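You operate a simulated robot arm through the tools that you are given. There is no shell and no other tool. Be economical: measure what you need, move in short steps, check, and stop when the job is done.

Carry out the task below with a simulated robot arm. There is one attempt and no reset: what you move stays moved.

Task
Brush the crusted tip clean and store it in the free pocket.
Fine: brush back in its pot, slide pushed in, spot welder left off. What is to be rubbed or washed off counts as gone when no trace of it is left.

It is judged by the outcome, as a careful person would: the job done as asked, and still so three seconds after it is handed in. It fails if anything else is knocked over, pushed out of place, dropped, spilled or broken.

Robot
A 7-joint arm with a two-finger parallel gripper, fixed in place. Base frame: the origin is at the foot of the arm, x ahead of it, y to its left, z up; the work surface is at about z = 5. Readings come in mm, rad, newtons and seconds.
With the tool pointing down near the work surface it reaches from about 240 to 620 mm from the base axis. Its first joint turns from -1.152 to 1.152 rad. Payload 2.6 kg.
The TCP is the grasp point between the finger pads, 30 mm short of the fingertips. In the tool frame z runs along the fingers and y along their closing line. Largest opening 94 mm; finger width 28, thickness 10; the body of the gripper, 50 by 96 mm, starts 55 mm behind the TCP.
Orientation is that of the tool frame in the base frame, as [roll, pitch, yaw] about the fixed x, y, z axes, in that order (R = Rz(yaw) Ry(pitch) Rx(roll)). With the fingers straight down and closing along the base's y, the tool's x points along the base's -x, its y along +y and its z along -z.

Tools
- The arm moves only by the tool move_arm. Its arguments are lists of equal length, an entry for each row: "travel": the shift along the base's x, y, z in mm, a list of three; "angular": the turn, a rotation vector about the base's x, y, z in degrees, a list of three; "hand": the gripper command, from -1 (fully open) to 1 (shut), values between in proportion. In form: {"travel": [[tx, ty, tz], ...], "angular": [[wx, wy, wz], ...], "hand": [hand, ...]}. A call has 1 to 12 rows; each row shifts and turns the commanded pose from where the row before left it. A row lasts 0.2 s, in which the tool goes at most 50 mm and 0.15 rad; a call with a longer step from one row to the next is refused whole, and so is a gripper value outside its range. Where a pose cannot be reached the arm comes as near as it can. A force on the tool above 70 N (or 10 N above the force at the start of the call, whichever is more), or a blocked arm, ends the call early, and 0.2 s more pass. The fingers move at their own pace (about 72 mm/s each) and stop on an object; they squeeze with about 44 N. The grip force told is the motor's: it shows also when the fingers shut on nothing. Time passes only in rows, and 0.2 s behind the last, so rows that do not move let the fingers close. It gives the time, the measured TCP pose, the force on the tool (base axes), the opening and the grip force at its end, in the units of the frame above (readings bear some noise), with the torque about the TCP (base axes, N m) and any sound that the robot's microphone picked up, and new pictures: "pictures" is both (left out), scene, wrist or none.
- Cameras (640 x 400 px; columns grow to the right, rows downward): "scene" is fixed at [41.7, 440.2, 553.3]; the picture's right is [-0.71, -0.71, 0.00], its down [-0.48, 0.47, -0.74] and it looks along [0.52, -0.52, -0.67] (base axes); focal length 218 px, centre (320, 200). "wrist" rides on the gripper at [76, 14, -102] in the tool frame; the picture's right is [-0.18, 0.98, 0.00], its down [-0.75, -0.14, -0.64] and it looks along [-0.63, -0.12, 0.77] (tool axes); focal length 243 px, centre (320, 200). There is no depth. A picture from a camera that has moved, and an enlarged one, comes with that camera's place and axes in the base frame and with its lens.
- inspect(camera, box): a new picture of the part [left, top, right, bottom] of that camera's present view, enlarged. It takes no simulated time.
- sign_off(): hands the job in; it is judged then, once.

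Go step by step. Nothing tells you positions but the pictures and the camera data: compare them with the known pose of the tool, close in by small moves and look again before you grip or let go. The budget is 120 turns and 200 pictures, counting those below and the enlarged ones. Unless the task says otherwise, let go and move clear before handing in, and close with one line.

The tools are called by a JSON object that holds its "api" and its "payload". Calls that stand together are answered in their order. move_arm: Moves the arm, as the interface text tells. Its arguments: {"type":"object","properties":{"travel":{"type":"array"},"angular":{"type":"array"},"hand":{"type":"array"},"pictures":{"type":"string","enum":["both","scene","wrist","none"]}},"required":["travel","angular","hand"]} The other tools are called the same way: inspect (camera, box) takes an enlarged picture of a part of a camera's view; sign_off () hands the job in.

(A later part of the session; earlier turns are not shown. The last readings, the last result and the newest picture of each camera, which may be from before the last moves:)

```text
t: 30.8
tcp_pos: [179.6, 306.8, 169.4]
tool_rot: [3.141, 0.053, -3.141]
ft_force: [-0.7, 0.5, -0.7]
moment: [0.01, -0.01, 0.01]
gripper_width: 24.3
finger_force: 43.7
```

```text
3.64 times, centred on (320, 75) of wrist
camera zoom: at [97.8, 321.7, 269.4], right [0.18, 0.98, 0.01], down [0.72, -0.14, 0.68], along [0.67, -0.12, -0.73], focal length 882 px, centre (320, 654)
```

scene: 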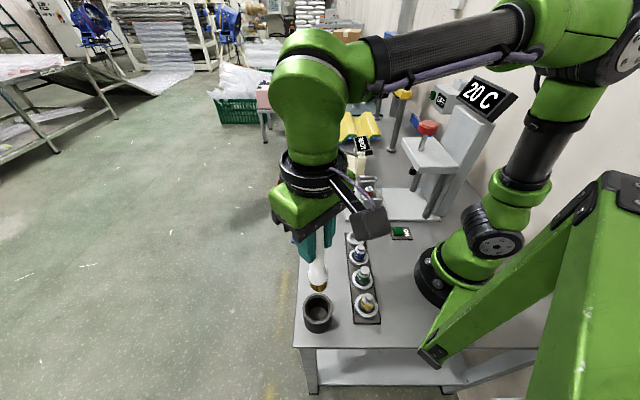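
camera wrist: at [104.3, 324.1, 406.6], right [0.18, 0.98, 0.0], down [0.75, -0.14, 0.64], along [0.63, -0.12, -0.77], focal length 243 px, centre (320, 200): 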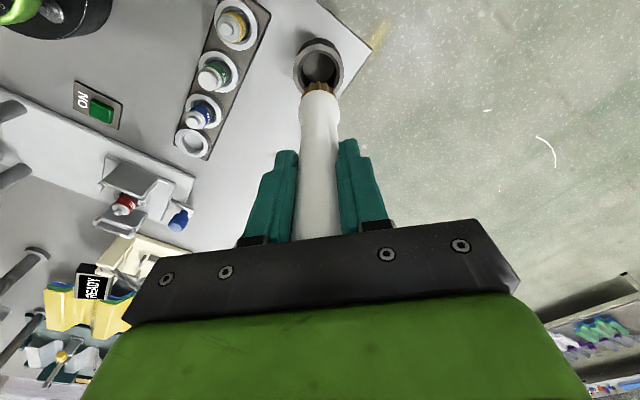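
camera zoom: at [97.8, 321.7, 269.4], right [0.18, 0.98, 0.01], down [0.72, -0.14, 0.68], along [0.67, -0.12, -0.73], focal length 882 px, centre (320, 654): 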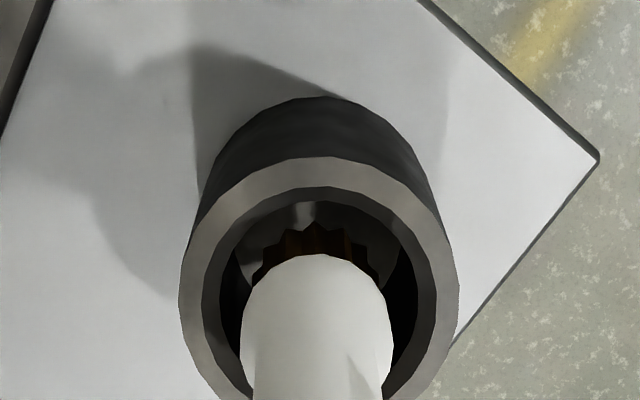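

The bristles are inside the pot. Going down until the floor is felt.

{"api": "move_arm", "payload": {"travel": [[0, 0, -12], [0, 0, -8], [0, 0, -4], [0, 0, -3], [0, 0, 0]], "angular": [[0, 0, 0], [0, 0, 0], [0, 0, 0], [0, 0, 0], [0, 0, 0]], "hand": [1, 1, 1, 1, 1]}}

```text
t: 32.0
tcp_pos: [180.1, 306.3, 142.7]
tool_rot: [-3.141, 0.05, -3.141]
ft_force: [0.2, -0.2, -1.1]
moment: [0.01, 0.02, 0.01]
gripper_width: 24.0
finger_force: 43.6
camera wrist: at [98.0, 321.9, 241.7], right [0.18, 0.98, 0.01], down [0.72, -0.14, 0.68], along [0.67, -0.12, -0.73], focal length 243 px, centre (320, 200)
```

scene: 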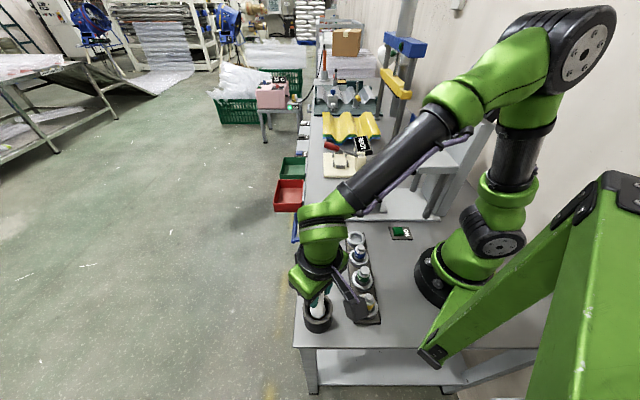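
wrist: 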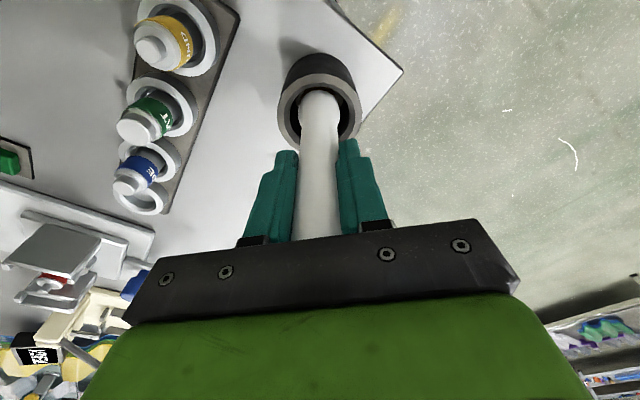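

No floor contact yet; a few more millimetres.

{"api": "move_arm", "payload": {"travel": [[0, 0, -2], [0, 0, -2], [0, 0, -2], [0, 0, 0]], "angular": [[0, 0, 0], [0, 0, 0], [0, 0, 0], [0, 0, 0]], "hand": [1, 1, 1, 1], "pictures": "none"}}

```text
t: 33.0
tcp_pos: [179.1, 307.2, 138.1]
tool_rot: [-3.141, 0.052, -3.142]
ft_force: [0.0, 0.3, -1.0]
moment: [0.01, -0.02, 0.0]
gripper_width: 24.3
finger_force: 43.9
```

{"api": "move_arm", "payload": {"travel": [[0, 0, -2], [0, 0, -2], [0, 0, -1], [0, 0, 0]], "angular": [[0, 0, 0], [0, 0, 0], [0, 0, 0], [0, 0, 0]], "hand": [1, 1, 1, 1], "pictures": "none"}}

```text
t: 34.0
tcp_pos: [179.0, 306.4, 134.6]
tool_rot: [3.138, 0.054, -3.141]
ft_force: [-3.6, -4.9, 30.0]
moment: [-0.65, 0.51, 0.0]
gripper_width: 24.3
finger_force: 44.1
```

Floor contact felt at about 30 N. I back off 2 mm so it rests lightly, then open.

{"api": "move_arm", "payload": {"travel": [[0, 0, 1.5], [0, 0, 0], [0, 0, 0], [0, 0, 0], [0, 0, 0]], "angular": [[0, 0, 0], [0, 0, 0], [0, 0, 0], [0, 0, 0], [0, 0, 0]], "hand": [1, 1, 0.3, -0.3, -1]}}

```text
t: 35.2
tcp_pos: [178.9, 307.0, 132.4]
tool_rot: [3.141, 0.052, -3.141]
ft_force: [0.1, -0.3, -0.4]
moment: [0.04, -0.02, 0.02]
gripper_width: 94.2
finger_force: 0.2
camera wrist: at [97.5, 321.3, 233.0], right [0.18, 0.98, 0.01], down [0.72, -0.14, 0.68], along [0.67, -0.12, -0.73], focal length 243 px, centre (320, 200)
```

scene: 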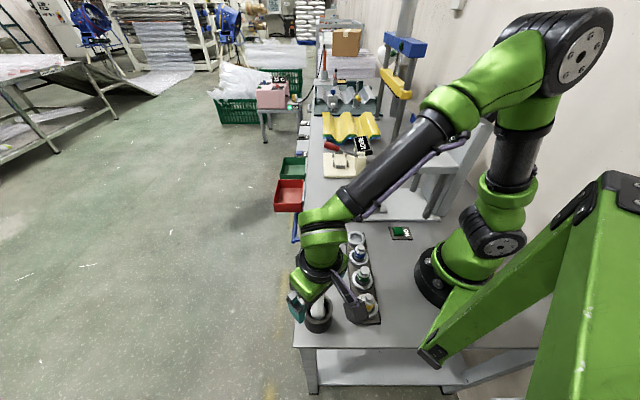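
wrist: 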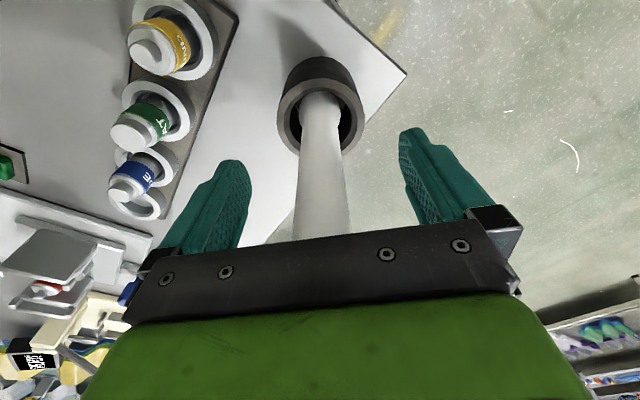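

Released and standing. I rise straight up, then level the tool and go to the red tip.

{"api": "move_arm", "payload": {"travel": [[0, 0, 30], [0, 0, 40], [0, 0, 45], [0, 0, 45], [0, 0, 20], [0, 0, 0]], "angular": [[0, 0, 0], [0, 0, 0], [0, 0, 0], [0, 3, 0], [0, 0, 0], [0, 0, 0]], "hand": [-1, -1, -1, -1, -1, -1], "pictures": "none"}}

{"api": "inspect", "payload": {"camera": "scene", "box": [290, 220, 400, 340]}}

{"api": "inspect", "payload": {"camera": "wrist", "box": [150, 0, 400, 160]}}

```text
t: 36.6
tcp_pos: [177.6, 305.4, 314.9]
tool_rot: [-3.141, 0.0, 3.141]
ft_force: [-0.5, -0.4, -0.9]
moment: [0.01, 0.0, 0.01]
gripper_width: 93.8
finger_force: 0.1
```

```text
3.33 times, centred on (345, 280) of scene
camera zoom: at [41.7, 440.2, 553.3], right [-0.71, -0.71, 0.0], down [-0.48, 0.47, -0.74], along [0.52, -0.52, -0.67], focal length 725 px, centre (237, -67)
```

zoom: 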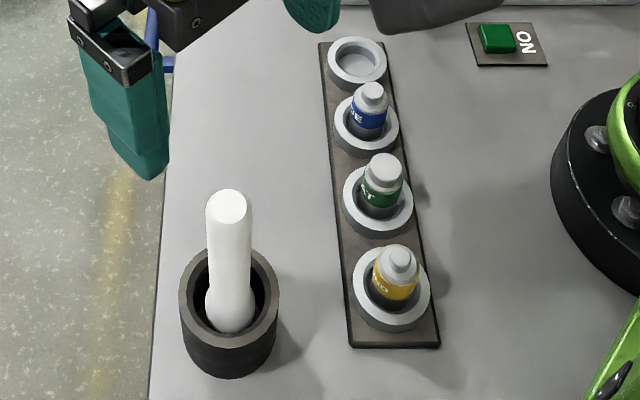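

```text
2.50 times, centred on (275, 80) of wrist
camera zoom: at [102.2, 319.5, 418.2], right [0.18, 0.98, 0.0], down [0.75, -0.14, 0.64], along [0.63, -0.12, -0.77], focal length 606 px, centre (432, 500)
```

zoom: 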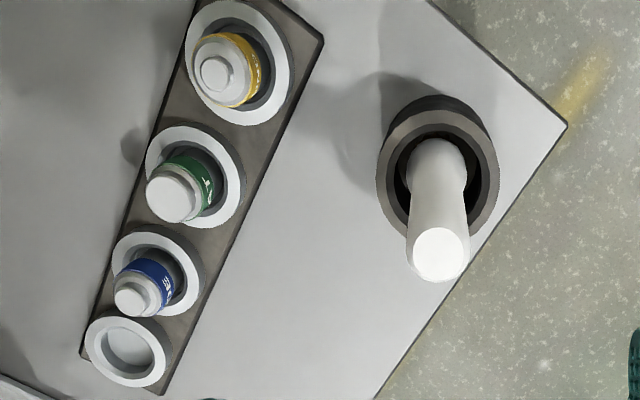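

Brush is upright in its pot. Now to the red tip, turning the tool by -45° so that the fingers close along the slide axis, clear of the uprights.

{"api": "move_arm", "payload": {"travel": [[15, -40, 0], [15, -42, 0], [15, -42, 0], [16, -42, 0], [16, -42, 0], [16, -42, 0], [16, -42, 0], [16, -42, 0], [16, -40, -20], [13, -23, -30], [0, 0, -40], [0, 0, 0]], "angular": [[0, 0, 0], [0, 0, -7.5], [0, 0, -7.5], [0, 0, -7.5], [0, 0, -7.5], [0, 0, -7.5], [0, 0, -7.5], [0, 0, 0], [0, 0, 0], [0, 0, 0], [0, 0, 0], [0, 0, 0]], "hand": [-1, -1, -1, -1, -1, -1, -1, -1, -1, -1, -1, -1]}}

{"api": "inspect", "payload": {"camera": "wrist", "box": [220, 0, 420, 140]}}

{"api": "inspect", "payload": {"camera": "scene", "box": [340, 150, 400, 220]}}

```text
t: 39.2
tcp_pos: [331.6, -90.5, 222.0]
tool_rot: [-3.141, -0.001, 2.356]
ft_force: [0.3, -0.5, 0.7]
moment: [0.0, -0.03, 0.02]
gripper_width: 94.0
finger_force: 0.1
camera wrist: at [288.0, -25.5, 325.6], right [0.83, 0.56, 0.0], down [0.43, -0.63, 0.64], along [0.36, -0.53, -0.77], focal length 243 px, centre (320, 200)
```

scene: 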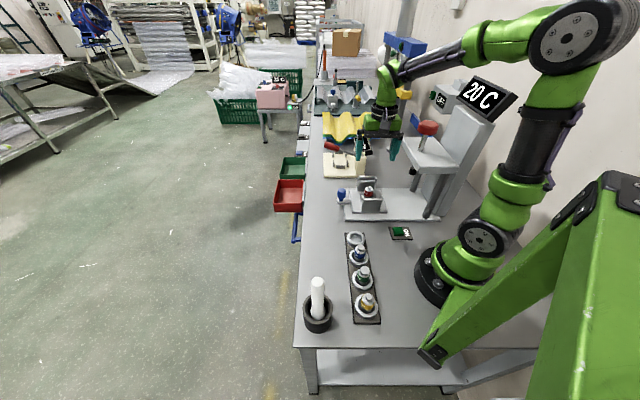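
wrist: 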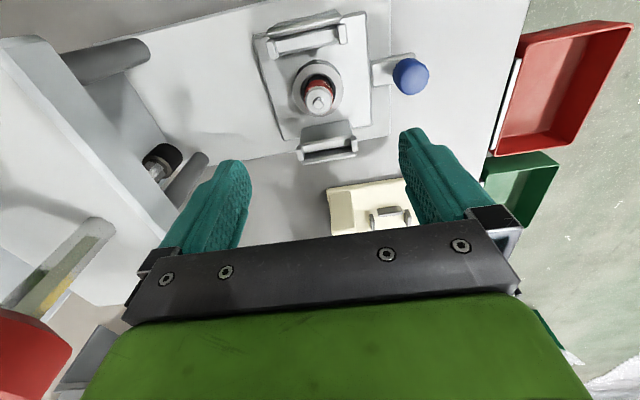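

```text
2.86 times, centred on (320, 70) of wrist
camera zoom: at [288.0, -25.5, 325.6], right [0.83, 0.56, 0.0], down [0.43, -0.63, 0.64], along [0.36, -0.53, -0.77], focal length 693 px, centre (320, 571)
```

zoom: 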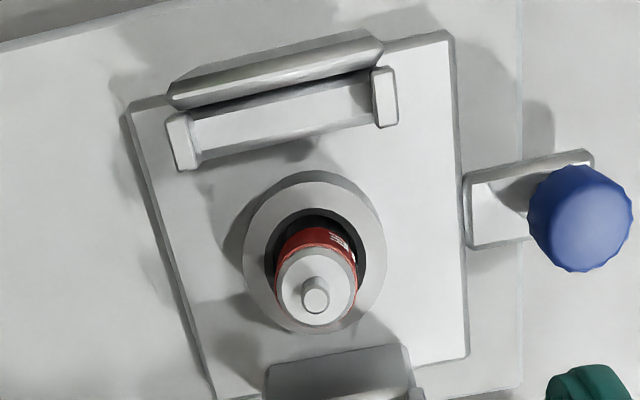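

```text
5.71 times, centred on (370, 185) of scene
camera zoom: at [41.7, 440.2, 553.3], right [-0.71, -0.71, 0.0], down [-0.48, 0.47, -0.74], along [0.52, -0.52, -0.67], focal length 1243 px, centre (34, 286)
```

zoom: 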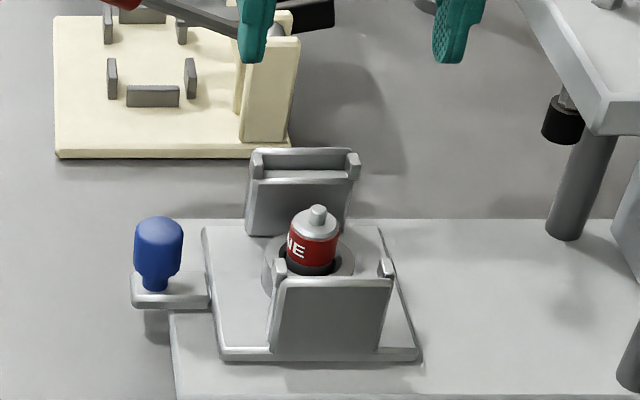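

The tip axis is about (331,-91.4), nib top z 84, cup rim near z 40. I descend with open fingers to z≈76 in two stages.

{"api": "move_arm", "payload": {"travel": [[-0.5, -1, -40], [0, 0, -40], [0, 0, -35], [0, 0, 0]], "angular": [[0, 0, 0], [0, 0, 0], [0, 0, 0], [0, 0, 0]], "hand": [-1, -1, -1, -1], "pictures": "wrist"}}

{"api": "inspect", "payload": {"camera": "scene", "box": [340, 150, 400, 220]}}

```text
t: 40.2
tcp_pos: [333.2, -92.7, 106.2]
tool_rot: [3.14, -0.001, 2.357]
ft_force: [0.0, 0.2, 0.3]
moment: [-0.05, 0.03, -0.01]
gripper_width: 94.0
finger_force: 0.2
camera wrist: at [288.9, -27.3, 210.5], right [0.83, 0.56, 0.0], down [0.43, -0.63, 0.64], along [0.36, -0.53, -0.77], focal length 243 px, centre (320, 200)
```

wrist: 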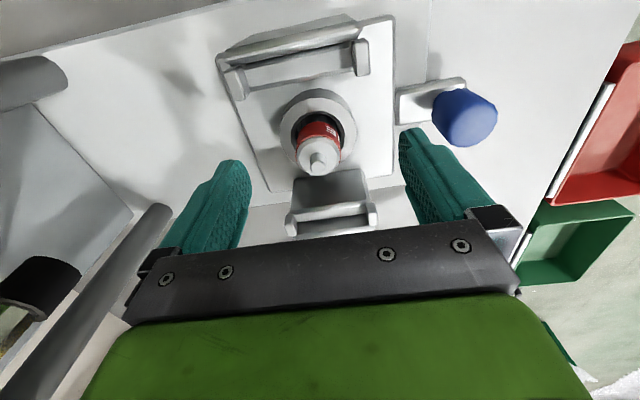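

```text
5.71 times, centred on (370, 185) of scene
camera zoom: at [41.7, 440.2, 553.3], right [-0.71, -0.71, 0.0], down [-0.48, 0.47, -0.74], along [0.52, -0.52, -0.67], focal length 1243 px, centre (34, 286)
```

zoom: 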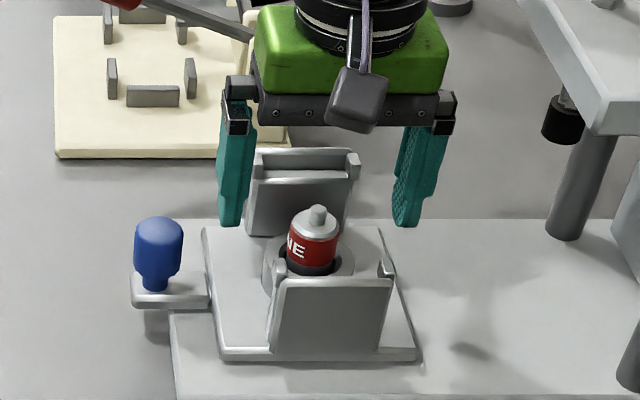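

{"api": "move_arm", "payload": {"travel": [[-1, 1, -15], [0, 0, -15], [0, 0, 0]], "angular": [[0, 0, 0], [0, 0, 0], [0, 0, 0]], "hand": [-1, -1, -1], "pictures": "wrist"}}

{"api": "inspect", "payload": {"camera": "scene", "box": [340, 150, 400, 220]}}

```text
t: 41.0
tcp_pos: [332.6, -89.8, 76.7]
tool_rot: [-3.14, 0.001, 2.355]
ft_force: [-0.6, 0.4, -0.2]
moment: [-0.01, 0.01, 0.01]
gripper_width: 94.3
finger_force: 0.0
camera wrist: at [287.9, -25.7, 181.1], right [0.83, 0.56, 0.0], down [0.43, -0.63, 0.64], along [0.36, -0.53, -0.77], focal length 243 px, centre (320, 200)
```

wrist: 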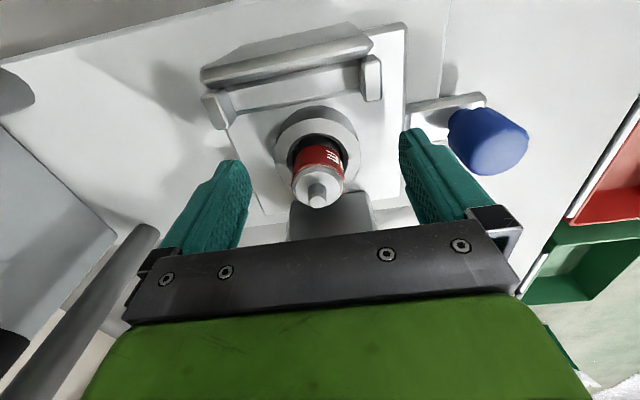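

```text
5.71 times, centred on (370, 185) of scene
camera zoom: at [41.7, 440.2, 553.3], right [-0.71, -0.71, 0.0], down [-0.48, 0.47, -0.74], along [0.52, -0.52, -0.67], focal length 1243 px, centre (34, 286)
```

zoom: 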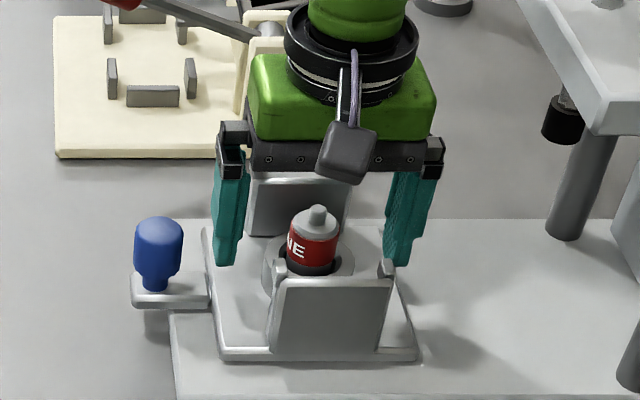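

Fingers straddle the tip symmetrically above the cup rim. Closing.

{"api": "move_arm", "payload": {"travel": [[0, 0, 0], [0, 0, 0], [0, 0, 0], [0, 0, 0]], "angular": [[0, 0, 0], [0, 0, 0], [0, 0, 0], [0, 0, 0]], "hand": [0, 0.4, 1, 1], "pictures": "wrist"}}

{"api": "inspect", "payload": {"camera": "scene", "box": [340, 150, 400, 220]}}

```text
t: 42.0
tcp_pos: [331.2, -90.6, 76.4]
tool_rot: [-3.14, 0.002, 2.355]
ft_force: [-7.4, -6.9, 1.7]
moment: [-0.11, 0.31, 0.2]
gripper_width: 47.9
finger_force: 45.2
camera wrist: at [287.5, -26.3, 181.1], right [0.83, 0.56, 0.0], down [0.43, -0.63, 0.64], along [0.36, -0.53, -0.77], focal length 243 px, centre (320, 200)
```

wrist: 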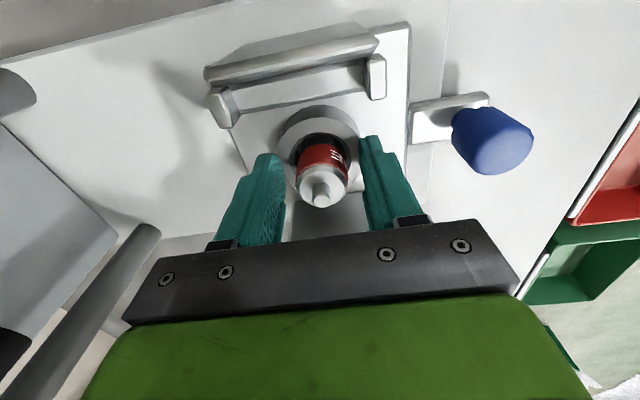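

```text
5.71 times, centred on (370, 185) of scene
camera zoom: at [41.7, 440.2, 553.3], right [-0.71, -0.71, 0.0], down [-0.48, 0.47, -0.74], along [0.52, -0.52, -0.67], focal length 1243 px, centre (34, 286)
```

zoom: 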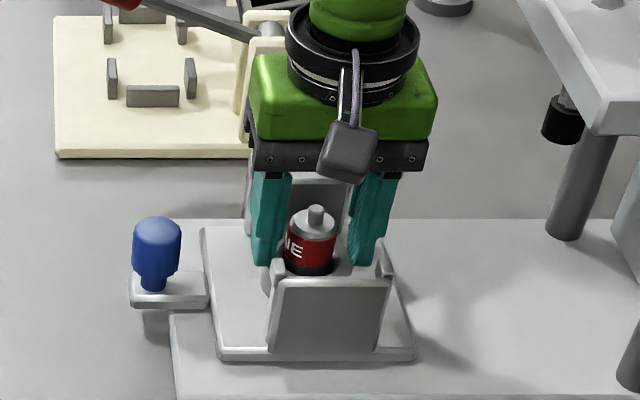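

The opening stopped at 48 mm: the fingertips are pinching the cup, not the tip. I reopen, rise 12 mm and close again.

{"api": "move_arm", "payload": {"travel": [[0, 0, 0], [0, 0, 0], [0, 0, 6], [0, 0, 6], [0, 0, 0]], "angular": [[0, 0, 0], [0, 0, 0], [0, 0, 0], [0, 0, 0], [0, 0, 0]], "hand": [-0.3, -0.3, -0.3, -0.3, -0.3], "pictures": "none"}}

{"api": "inspect", "payload": {"camera": "scene", "box": [350, 160, 390, 210]}}

{"api": "inspect", "payload": {"camera": "wrist", "box": [200, 80, 440, 240]}}

```text
t: 43.2
tcp_pos: [331.9, -91.0, 88.8]
tool_rot: [3.141, 0.002, 2.356]
ft_force: [0.3, 0.4, 0.5]
moment: [0.02, 0.01, 0.0]
gripper_width: 61.0
finger_force: 0.0
```

```text
8.00 times, centred on (370, 185) of scene
camera zoom: at [41.7, 440.2, 553.3], right [-0.71, -0.71, 0.0], down [-0.48, 0.47, -0.74], along [0.52, -0.52, -0.67], focal length 1740 px, centre (-80, 320)
```

zoom: 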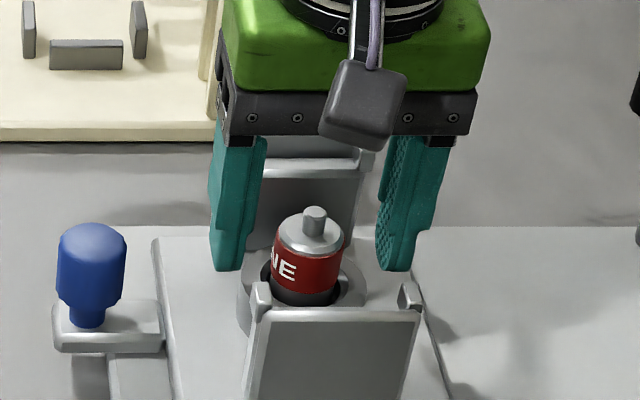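

```text
2.50 times, centred on (320, 160) of wrist
camera zoom: at [287.9, -25.8, 193.3], right [0.83, 0.56, 0.0], down [0.43, -0.63, 0.64], along [0.36, -0.53, -0.77], focal length 606 px, centre (320, 300)
```

zoom: 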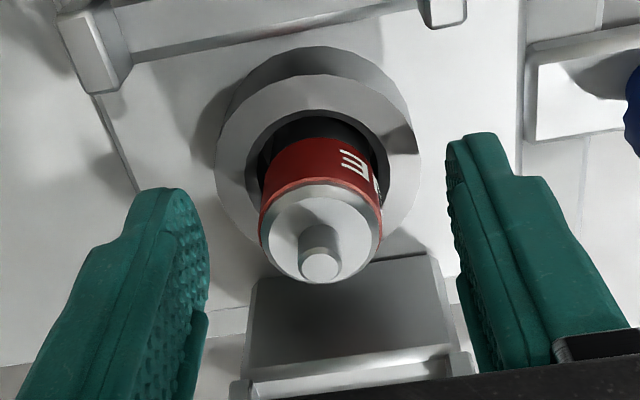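

Fingertips are now alongside the label. I lower 4 mm and close.

{"api": "move_arm", "payload": {"travel": [[0, 0, -4], [0, 0, 0], [0, 0, 0], [0, 0, 0], [0, 0, 0]], "angular": [[0, 0, 0], [0, 0, 0], [0, 0, 0], [0, 0, 0], [0, 0, 0]], "hand": [-0.3, 0.1, 1, 1, 1], "pictures": "wrist"}}

{"api": "inspect", "payload": {"camera": "scene", "box": [350, 160, 390, 210]}}

```text
t: 44.4
tcp_pos: [332.6, -91.2, 84.8]
tool_rot: [3.141, 0.002, 2.356]
ft_force: [0.0, -1.7, -1.2]
moment: [0.0, 0.01, 0.02]
gripper_width: 26.3
finger_force: 44.1
camera wrist: at [287.9, -26.0, 189.5], right [0.83, 0.56, 0.0], down [0.43, -0.63, 0.64], along [0.36, -0.53, -0.77], focal length 243 px, centre (320, 200)
```

wrist: 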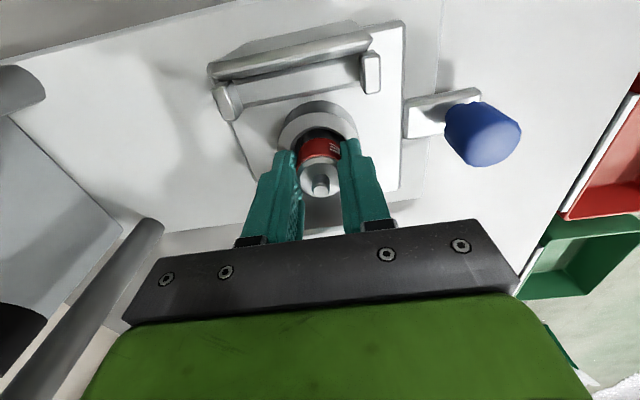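

```text
8.00 times, centred on (370, 185) of scene
camera zoom: at [41.7, 440.2, 553.3], right [-0.71, -0.71, 0.0], down [-0.48, 0.47, -0.74], along [0.52, -0.52, -0.67], focal length 1740 px, centre (-80, 320)
```

zoom: 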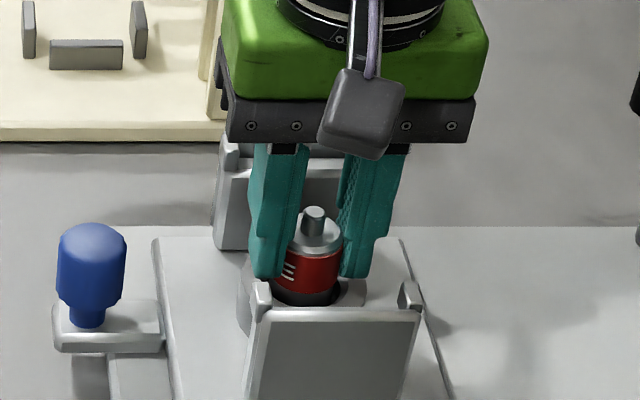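

Gripped at 26 mm, the tip's diameter. Lifting straight up.

{"api": "move_arm", "payload": {"travel": [[0, 0, 10], [0, 0, 25], [0, 0, 40], [0, 0, 40], [0, 0, 0]], "angular": [[0, 0, 0], [0, 0, 0], [0, 0, 0], [0, 0, 0], [0, 0, 0]], "hand": [1, 1, 1, 1, 1], "pictures": "wrist"}}

{"api": "inspect", "payload": {"camera": "scene", "box": [340, 120, 400, 210]}}

```text
t: 45.6
tcp_pos: [331.9, -89.6, 203.9]
tool_rot: [3.141, 0.0, 2.356]
ft_force: [0.1, 0.1, -2.0]
moment: [0.0, 0.03, 0.0]
gripper_width: 26.0
finger_force: 44.1
camera wrist: at [288.3, -24.6, 307.2], right [0.82, 0.57, 0.0], down [0.43, -0.63, 0.64], along [0.36, -0.53, -0.77], focal length 243 px, centre (320, 200)
```

wrist: 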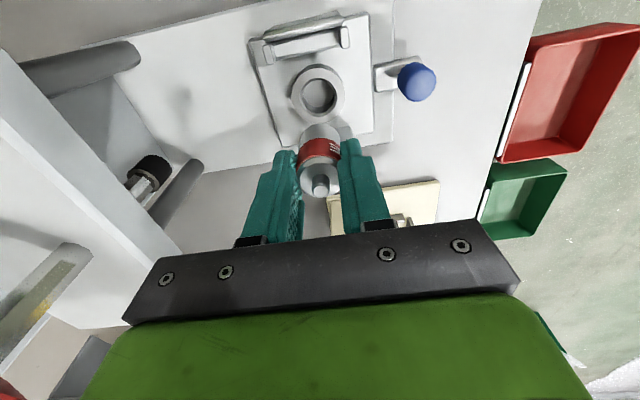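

```text
4.44 times, centred on (370, 165) of scene
camera zoom: at [41.7, 440.2, 553.3], right [-0.71, -0.71, 0.0], down [-0.48, 0.47, -0.74], along [0.52, -0.52, -0.67], focal length 967 px, centre (98, 356)
```

zoom: 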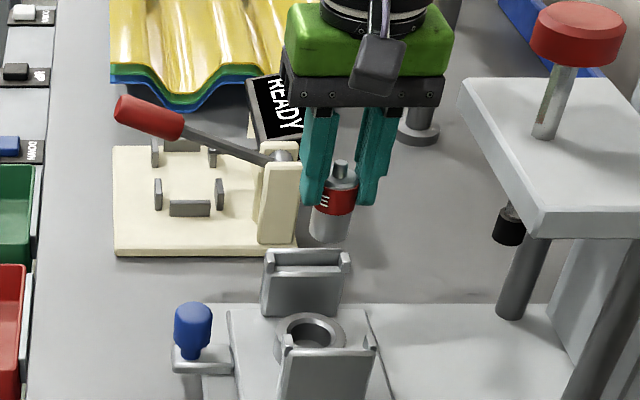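

The tip is in hand. I carry it over to the free pocket at about (253,73); the present tool turn suits the rack too.

{"api": "move_arm", "payload": {"travel": [[-15, 35, 0], [-18, 38, 0], [-18, 38, 0], [-18, 38, 0], [-10, 14, 0], [0, 0, -30], [0, 0, 0]], "angular": [[0, 0, 0], [0, 0, 0], [0, 0, 0], [0, 0, 0], [0, 0, 0], [0, 0, 0], [0, 0, 0]], "hand": [1, 1, 1, 1, 1, 1, 1]}}

{"api": "inspect", "payload": {"camera": "scene", "box": [320, 180, 410, 290]}}

{"api": "inspect", "payload": {"camera": "wrist", "box": [240, 20, 400, 200]}}

```text
t: 47.2
tcp_pos: [252.1, 74.7, 171.5]
tool_rot: [-3.141, 0.0, 2.356]
ft_force: [0.1, 0.3, -1.1]
moment: [-0.03, 0.05, 0.03]
gripper_width: 25.7
finger_force: 43.9
camera wrist: at [207.1, 139.1, 275.4], right [0.83, 0.56, 0.0], down [0.43, -0.63, 0.64], along [0.36, -0.53, -0.77], focal length 243 px, centre (320, 200)
```

scene: 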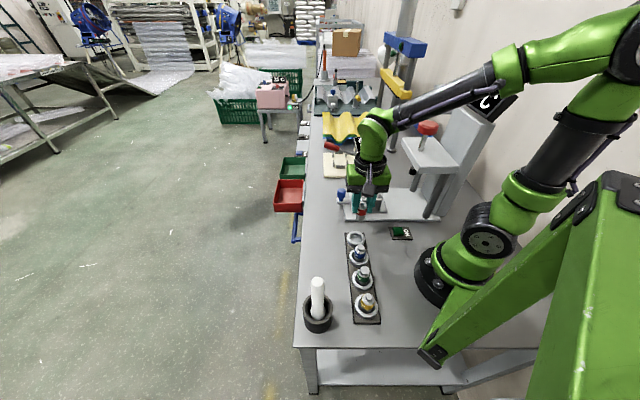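
wrist: 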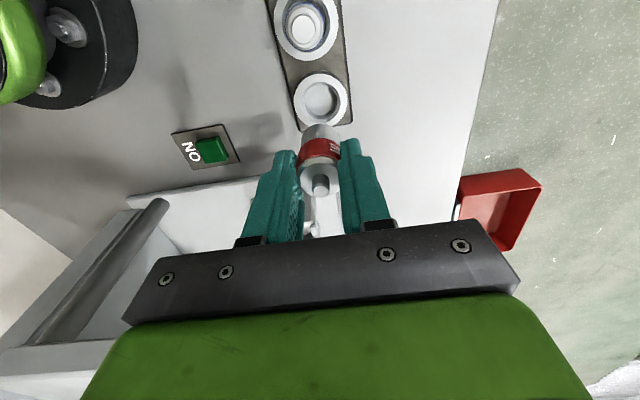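

```text
3.64 times, centred on (365, 235) of scene
camera zoom: at [41.7, 440.2, 553.3], right [-0.71, -0.71, 0.0], down [-0.48, 0.47, -0.74], along [0.52, -0.52, -0.67], focal length 791 px, centre (156, 73)
```

zoom: 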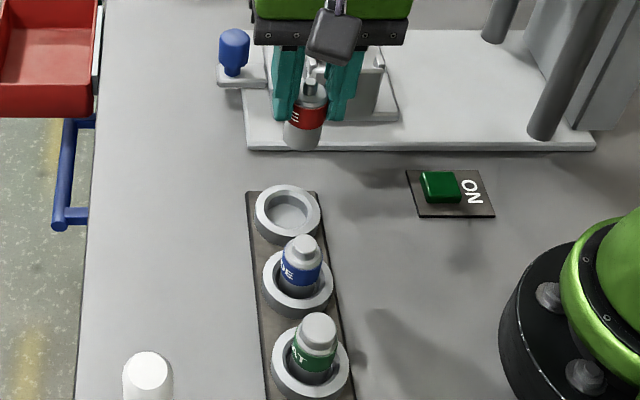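

```text
2.22 times, centred on (320, 110) of wrist
camera zoom: at [207.1, 139.1, 275.4], right [0.83, 0.56, 0.0], down [0.43, -0.63, 0.64], along [0.36, -0.53, -0.77], focal length 539 px, centre (320, 400)
```

zoom: 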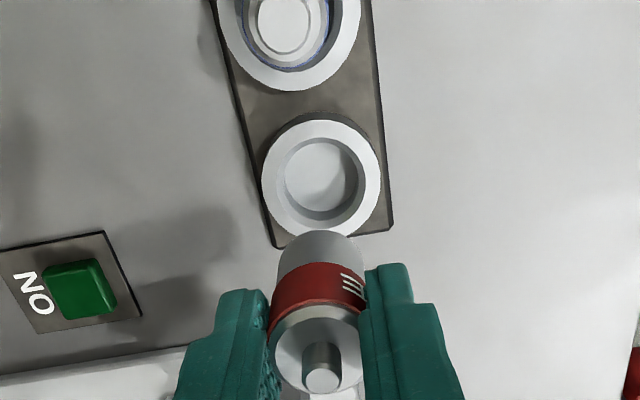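

The pocket centre comes out at (251.5,74.5), rim z≈27, right below. I lower to just above it and check.

{"api": "move_arm", "payload": {"travel": [[-0.3, 0, -35], [0, 0, -32], [0, 0, 0]], "angular": [[0, 0, 0], [0, 0, 0], [0, 0, 0]], "hand": [1, 1, 1], "pictures": "none"}}

{"api": "inspect", "payload": {"camera": "scene", "box": [330, 200, 390, 260]}}

{"api": "inspect", "payload": {"camera": "wrist", "box": [240, 40, 400, 200]}}

```text
t: 48.0
tcp_pos: [251.4, 74.3, 107.1]
tool_rot: [-3.141, -0.002, 2.356]
ft_force: [-0.6, -0.2, -1.1]
moment: [0.01, -0.04, -0.01]
gripper_width: 26.1
finger_force: 44.3
```

```text
6.67 times, centred on (360, 230) of scene
camera zoom: at [41.7, 440.2, 553.3], right [-0.71, -0.71, 0.0], down [-0.48, 0.47, -0.74], along [0.52, -0.52, -0.67], focal length 1450 px, centre (53, 0)
```

zoom: 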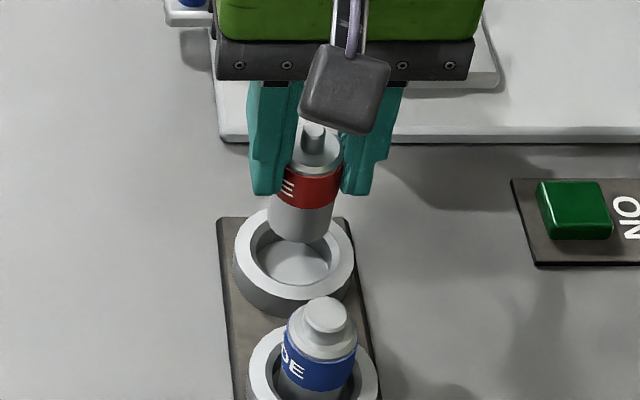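

```text
2.50 times, centred on (320, 120) of wrist
camera zoom: at [208.6, 138.7, 209.7], right [0.83, 0.56, 0.0], down [0.43, -0.63, 0.64], along [0.36, -0.53, -0.77], focal length 606 px, centre (320, 400)
```

zoom: 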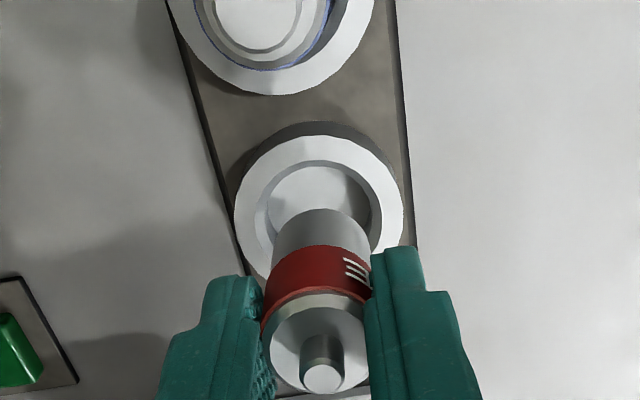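

Alignment looks within a millimetre or two. Lowering gently, watching the force.

{"api": "move_arm", "payload": {"travel": [[0.3, 0.3, -10], [0, 0, -8], [0, 0, -4], [0, 0, 0]], "angular": [[0, 0, 0], [0, 0, 0], [0, 0, 0], [0, 0, 0]], "hand": [1, 1, 1, 1], "pictures": "none"}}

{"api": "inspect", "payload": {"camera": "scene", "box": [330, 200, 390, 260]}}

{"api": "inspect", "payload": {"camera": "wrist", "box": [240, 40, 400, 200]}}

```text
t: 49.0
tcp_pos: [252.3, 75.1, 82.8]
tool_rot: [-3.14, 0.001, 2.356]
ft_force: [-0.1, 0.2, -2.1]
moment: [-0.01, -0.02, 0.0]
gripper_width: 26.1
finger_force: 43.7
```

```text
6.67 times, centred on (360, 230) of scene
camera zoom: at [41.7, 440.2, 553.3], right [-0.71, -0.71, 0.0], down [-0.48, 0.47, -0.74], along [0.52, -0.52, -0.67], focal length 1450 px, centre (53, 0)
```

zoom: 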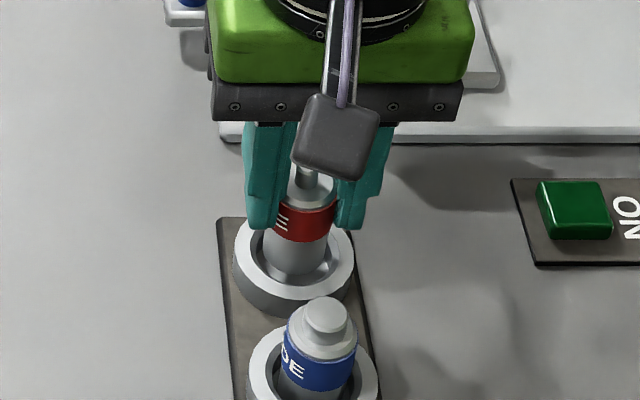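

```text
2.50 times, centred on (320, 120) of wrist
camera zoom: at [208.7, 138.2, 186.7], right [0.83, 0.56, 0.0], down [0.43, -0.63, 0.64], along [0.36, -0.53, -0.77], focal length 606 px, centre (320, 400)
```

zoom: 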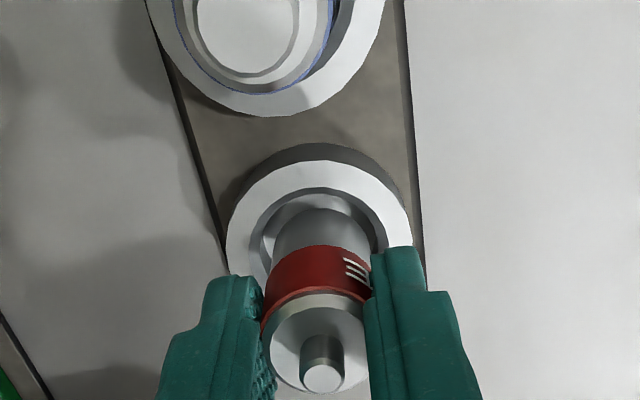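

The tip is entering the hole centrally. Continuing down until contact.

{"api": "move_arm", "payload": {"travel": [[0, 0, -4], [0, 0, -3], [0, 0, -2], [0, 0, 0]], "angular": [[0, 0, 0], [0, 0, 0], [0, 0, 0], [0, 0, 0]], "hand": [1, 1, 1, 1], "pictures": "none"}}

{"api": "inspect", "payload": {"camera": "scene", "box": [330, 200, 390, 260]}}

```text
t: 50.0
tcp_pos: [252.3, 73.4, 72.9]
tool_rot: [3.141, 0.0, 2.357]
ft_force: [-0.8, 0.2, -1.4]
moment: [-0.02, -0.02, 0.0]
gripper_width: 25.8
finger_force: 44.4
```

```text
6.67 times, centred on (360, 230) of scene
camera zoom: at [41.7, 440.2, 553.3], right [-0.71, -0.71, 0.0], down [-0.48, 0.47, -0.74], along [0.52, -0.52, -0.67], focal length 1450 px, centre (53, 0)
```

zoom: 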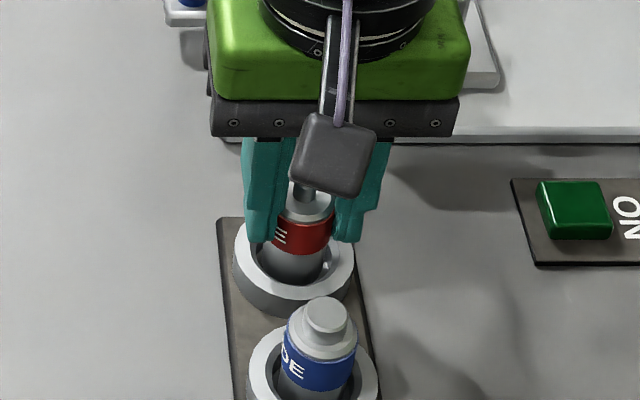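

{"api": "move_arm", "payload": {"travel": [[0, 0, -2], [0, 0, -2], [0, 0, -1.5], [0, 0, 0]], "angular": [[0, 0, 0], [0, 0, 0], [0, 0, 0], [0, 0, 0]], "hand": [1, 1, 1, 1], "pictures": "none"}}

{"api": "inspect", "payload": {"camera": "wrist", "box": [240, 40, 400, 200]}}

```text
t: 51.0
tcp_pos: [253.5, 72.9, 68.2]
tool_rot: [-3.14, -0.001, 2.357]
ft_force: [-0.4, 0.1, 2.3]
moment: [0.04, 0.03, 0.0]
gripper_width: 25.7
finger_force: 43.8
```

```text
2.50 times, centred on (320, 120) of wrist
camera zoom: at [208.6, 136.8, 171.5], right [0.83, 0.56, 0.0], down [0.43, -0.63, 0.64], along [0.36, -0.53, -0.77], focal length 606 px, centre (320, 400)
```

zoom: 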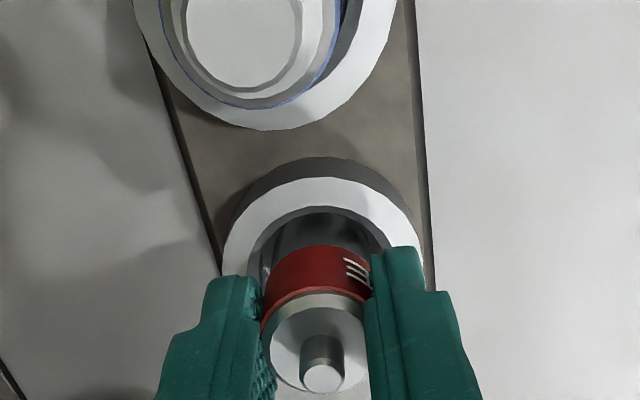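

Light contact is beginning (+3.7 N change). One more small step to confirm.

{"api": "move_arm", "payload": {"travel": [[0, 0, -1], [0, 0, 0]], "angular": [[0, 0, 0], [0, 0, 0]], "hand": [1, 1], "pictures": "none"}}

{"api": "inspect", "payload": {"camera": "scene", "box": [330, 200, 390, 260]}}

```text
t: 51.6
tcp_pos: [252.5, 72.6, 67.6]
tool_rot: [3.141, -0.001, 2.357]
ft_force: [-8.7, -1.7, 27.3]
moment: [-0.03, 0.28, 0.02]
gripper_width: 25.7
finger_force: 43.6
```

```text
6.67 times, centred on (360, 230) of scene
camera zoom: at [41.6, 440.1, 553.3], right [-0.71, -0.71, 0.0], down [-0.48, 0.47, -0.74], along [0.53, -0.52, -0.67], focal length 1450 px, centre (53, 0)
```

zoom: 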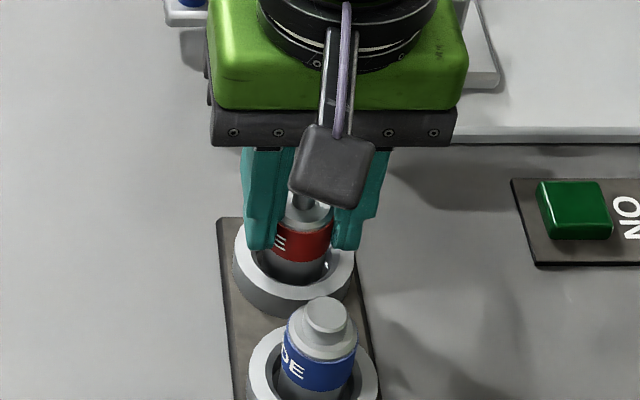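

Seated on the pocket floor. I ease up 1 mm, release, and rise.

{"api": "move_arm", "payload": {"travel": [[0, 0, 1], [0, 0, 0], [0, 0, 0], [0, 0, 0], [0, 0, 20], [0, 0, 40], [0, 0, 45], [0, 0, 0]], "angular": [[0, 0, 0], [0, 0, 0], [0, 0, 0], [0, 0, 0], [0, 0, 0], [0, 0, 0], [0, 0, 0], [0, 0, 0]], "hand": [1, 0.3, -0.2, -0.4, -0.4, -0.4, -0.4, -0.4]}}

{"api": "inspect", "payload": {"camera": "scene", "box": [330, 200, 390, 260]}}

```text
t: 53.4
tcp_pos: [251.5, 73.5, 172.5]
tool_rot: [3.142, 0.0, 2.356]
ft_force: [-0.2, 0.1, 0.2]
moment: [0.01, 0.01, 0.01]
gripper_width: 65.5
finger_force: 0.0
camera wrist: at [207.8, 136.9, 276.3], right [0.82, 0.57, 0.0], down [0.43, -0.63, 0.64], along [0.36, -0.53, -0.77], focal length 243 px, centre (320, 200)
```

scene: 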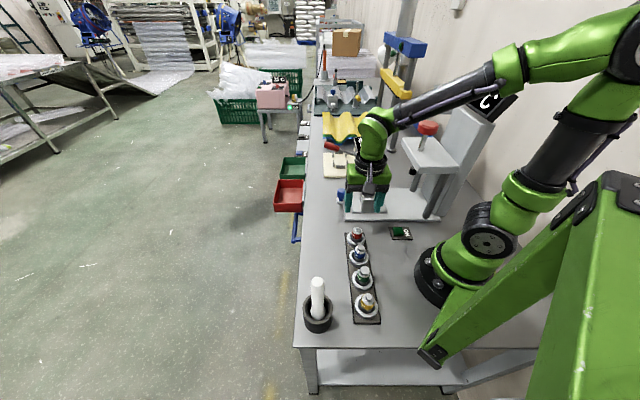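
wrist: 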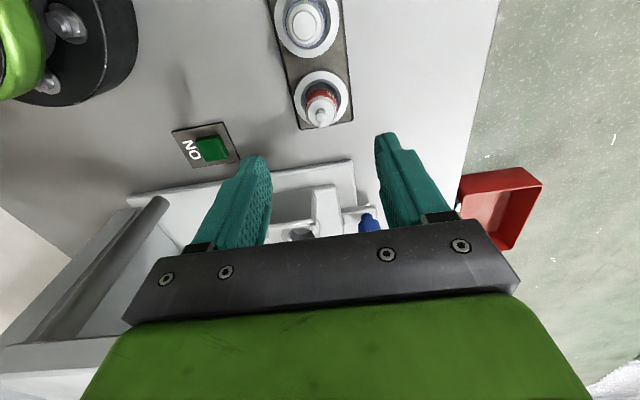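

```text
6.67 times, centred on (360, 230) of scene
camera zoom: at [41.7, 440.2, 553.3], right [-0.71, -0.71, 0.0], down [-0.48, 0.47, -0.74], along [0.52, -0.52, -0.67], focal length 1450 px, centre (53, 0)
```

zoom: 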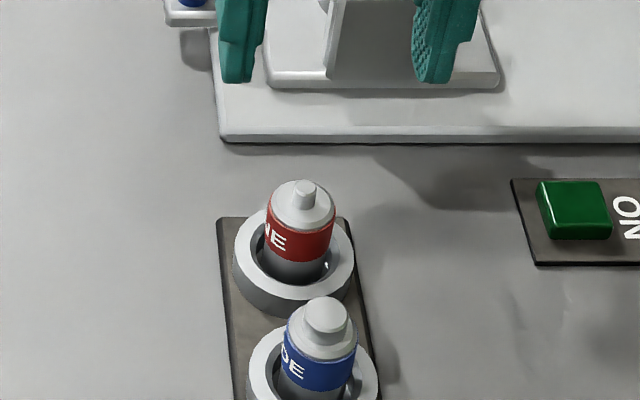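

The red tip is stored in the pocket like its neighbours. Now I close the fingers and go to the outer side of the blue knob (about (399,-26,57)) to push the slide in.

{"api": "move_arm", "payload": {"travel": [[35, -12, 0], [40, -15, 0], [40, -16, 0], [40, -17, 0], [18.5, -13, 0], [0, 0, -30], [0, 0, -30], [0, 0, 0]], "angular": [[0, 0, 0], [0, 0, 0], [0, 0, 0], [0, 0, 0], [0, 0, 0], [0, 0, 0], [0, 0, 0], [0, 0, 0]], "hand": [0, 1, 1, 1, 1, 1, 1, 1]}}

{"api": "inspect", "payload": {"camera": "scene", "box": [320, 150, 400, 220]}}

```text
t: 55.2
tcp_pos: [426.7, -0.4, 111.4]
tool_rot: [-3.141, 0.0, 2.356]
ft_force: [0.8, -0.5, -0.3]
moment: [0.01, 0.02, -0.03]
gripper_width: 0.1
finger_force: 32.5
camera wrist: at [383.5, 63.7, 215.8], right [0.83, 0.56, 0.0], down [0.43, -0.63, 0.64], along [0.36, -0.53, -0.77], focal length 243 px, centre (320, 200)
```

scene: 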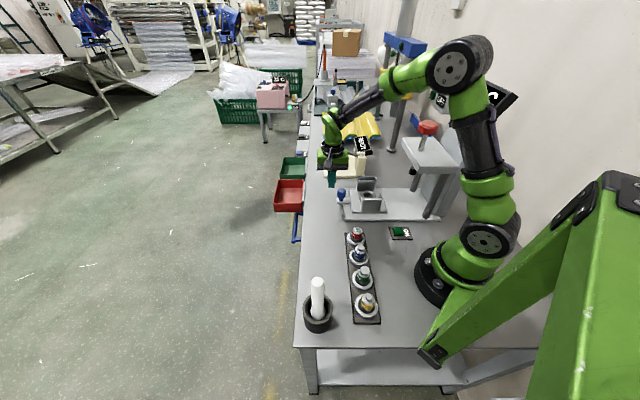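
wrist: 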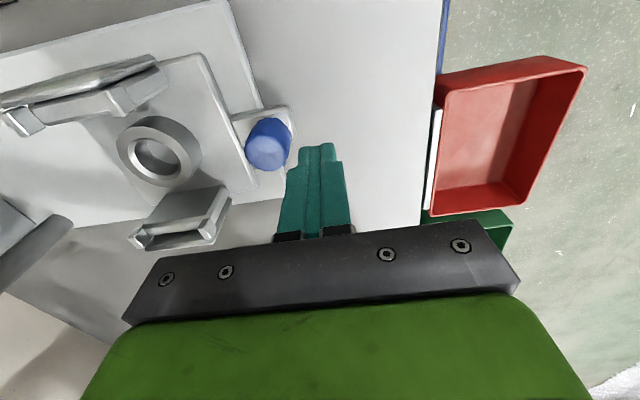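

```text
5.71 times, centred on (360, 185) of scene
camera zoom: at [41.7, 440.2, 553.3], right [-0.71, -0.71, 0.0], down [-0.48, 0.47, -0.74], along [0.52, -0.52, -0.67], focal length 1243 px, centre (91, 286)
```

zoom: 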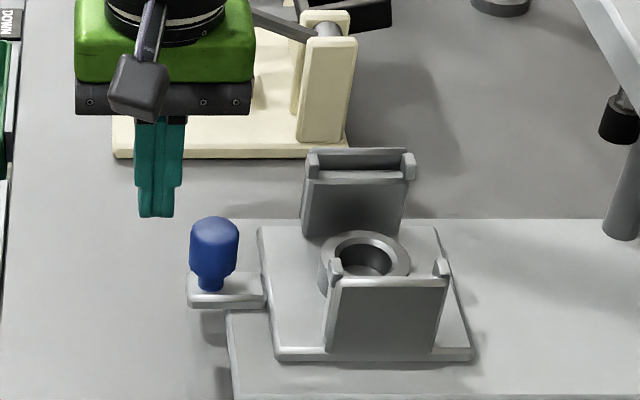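

{"api": "move_arm", "payload": {"travel": [[4, 4, 0], [0, 0, -18], [0, 0, -16], [0, 0, 0]], "angular": [[0, 0, 0], [0, 0, 0], [0, 0, 0], [0, 0, 0]], "hand": [1, 1, 1, 1], "pictures": "wrist"}}

{"api": "inspect", "payload": {"camera": "scene", "box": [320, 150, 400, 220]}}

```text
t: 56.2
tcp_pos: [431.3, 4.8, 79.0]
tool_rot: [3.141, -0.001, 2.356]
ft_force: [-0.1, 0.2, -0.2]
moment: [-0.03, -0.04, -0.01]
gripper_width: 0.1
finger_force: 33.1
camera wrist: at [386.7, 68.5, 182.5], right [0.83, 0.56, 0.0], down [0.43, -0.63, 0.64], along [0.36, -0.53, -0.77], focal length 243 px, centre (320, 200)
```

wrist: 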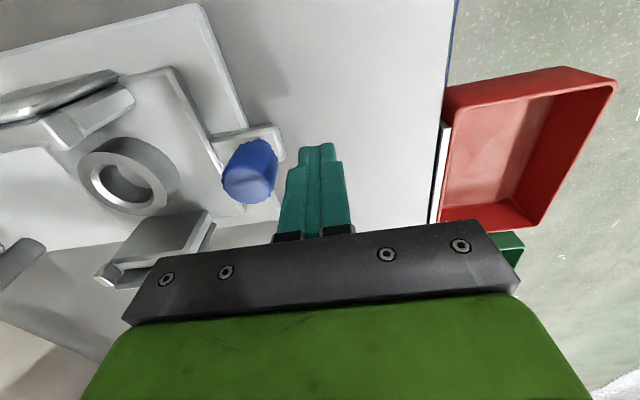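

```text
5.71 times, centred on (360, 185) of scene
camera zoom: at [41.7, 440.2, 553.3], right [-0.71, -0.71, 0.0], down [-0.48, 0.47, -0.74], along [0.52, -0.52, -0.67], focal length 1243 px, centre (91, 286)
```

zoom: 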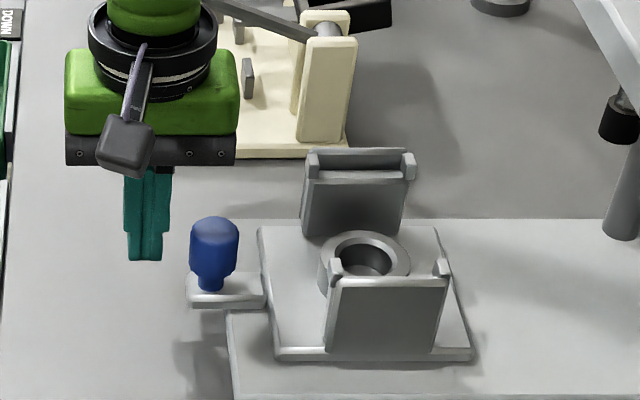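

The fingers are level with the knob. Pushing along (-1,-1) in short rows.

{"api": "move_arm", "payload": {"travel": [[-7, -7, 0], [-7, -7, 0], [-7, -7, 0], [-7, -7, 0], [-7, -7, 0], [-7, -7, 0], [-7, -7, 0], [0, 0, 0]], "angular": [[0, 0, 0], [0, 0, 0], [0, 0, 0], [0, 0, 0], [0, 0, 0], [0, 0, 0], [0, 0, 0], [0, 0, 0]], "hand": [1, 1, 1, 1, 1, 1, 1, 1]}}

{"api": "inspect", "payload": {"camera": "scene", "box": [330, 130, 450, 220]}}

```text
t: 58.0
tcp_pos: [381.8, -46.1, 79.0]
tool_rot: [-3.141, 0.002, 2.355]
ft_force: [1.1, -0.2, 0.5]
moment: [0.02, 0.01, -0.01]
gripper_width: 0.2
finger_force: 32.3
camera wrist: at [337.3, 18.8, 182.2], right [0.83, 0.56, 0.0], down [0.43, -0.63, 0.64], along [0.36, -0.53, -0.77], focal length 243 px, centre (320, 200)
```

scene: 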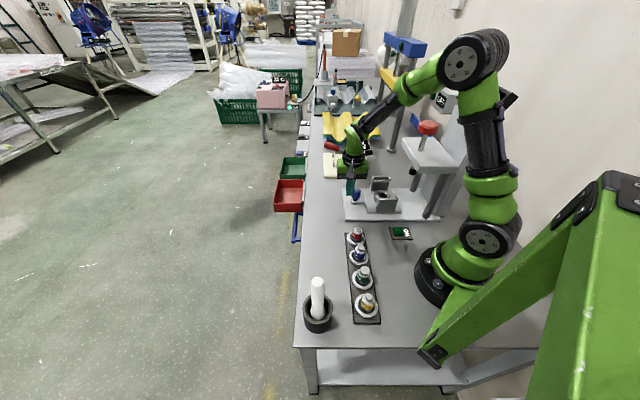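
wrist: 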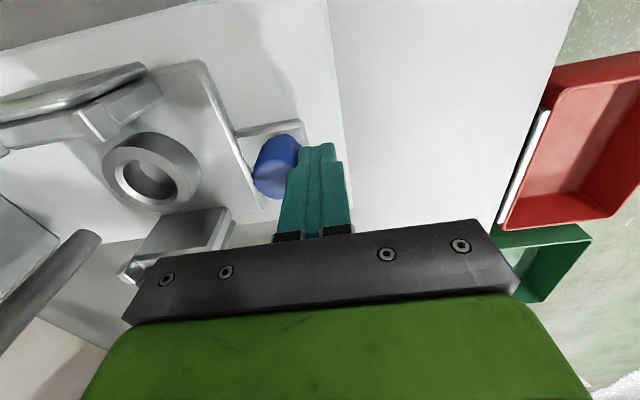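

```text
4.44 times, centred on (390, 175) of scene
camera zoom: at [41.7, 440.2, 553.3], right [-0.71, -0.71, 0.0], down [-0.48, 0.47, -0.74], along [0.52, -0.52, -0.67], focal length 967 px, centre (9, 311)
```

zoom: 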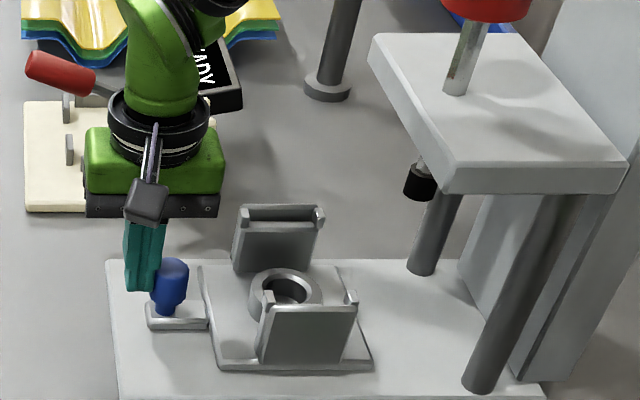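

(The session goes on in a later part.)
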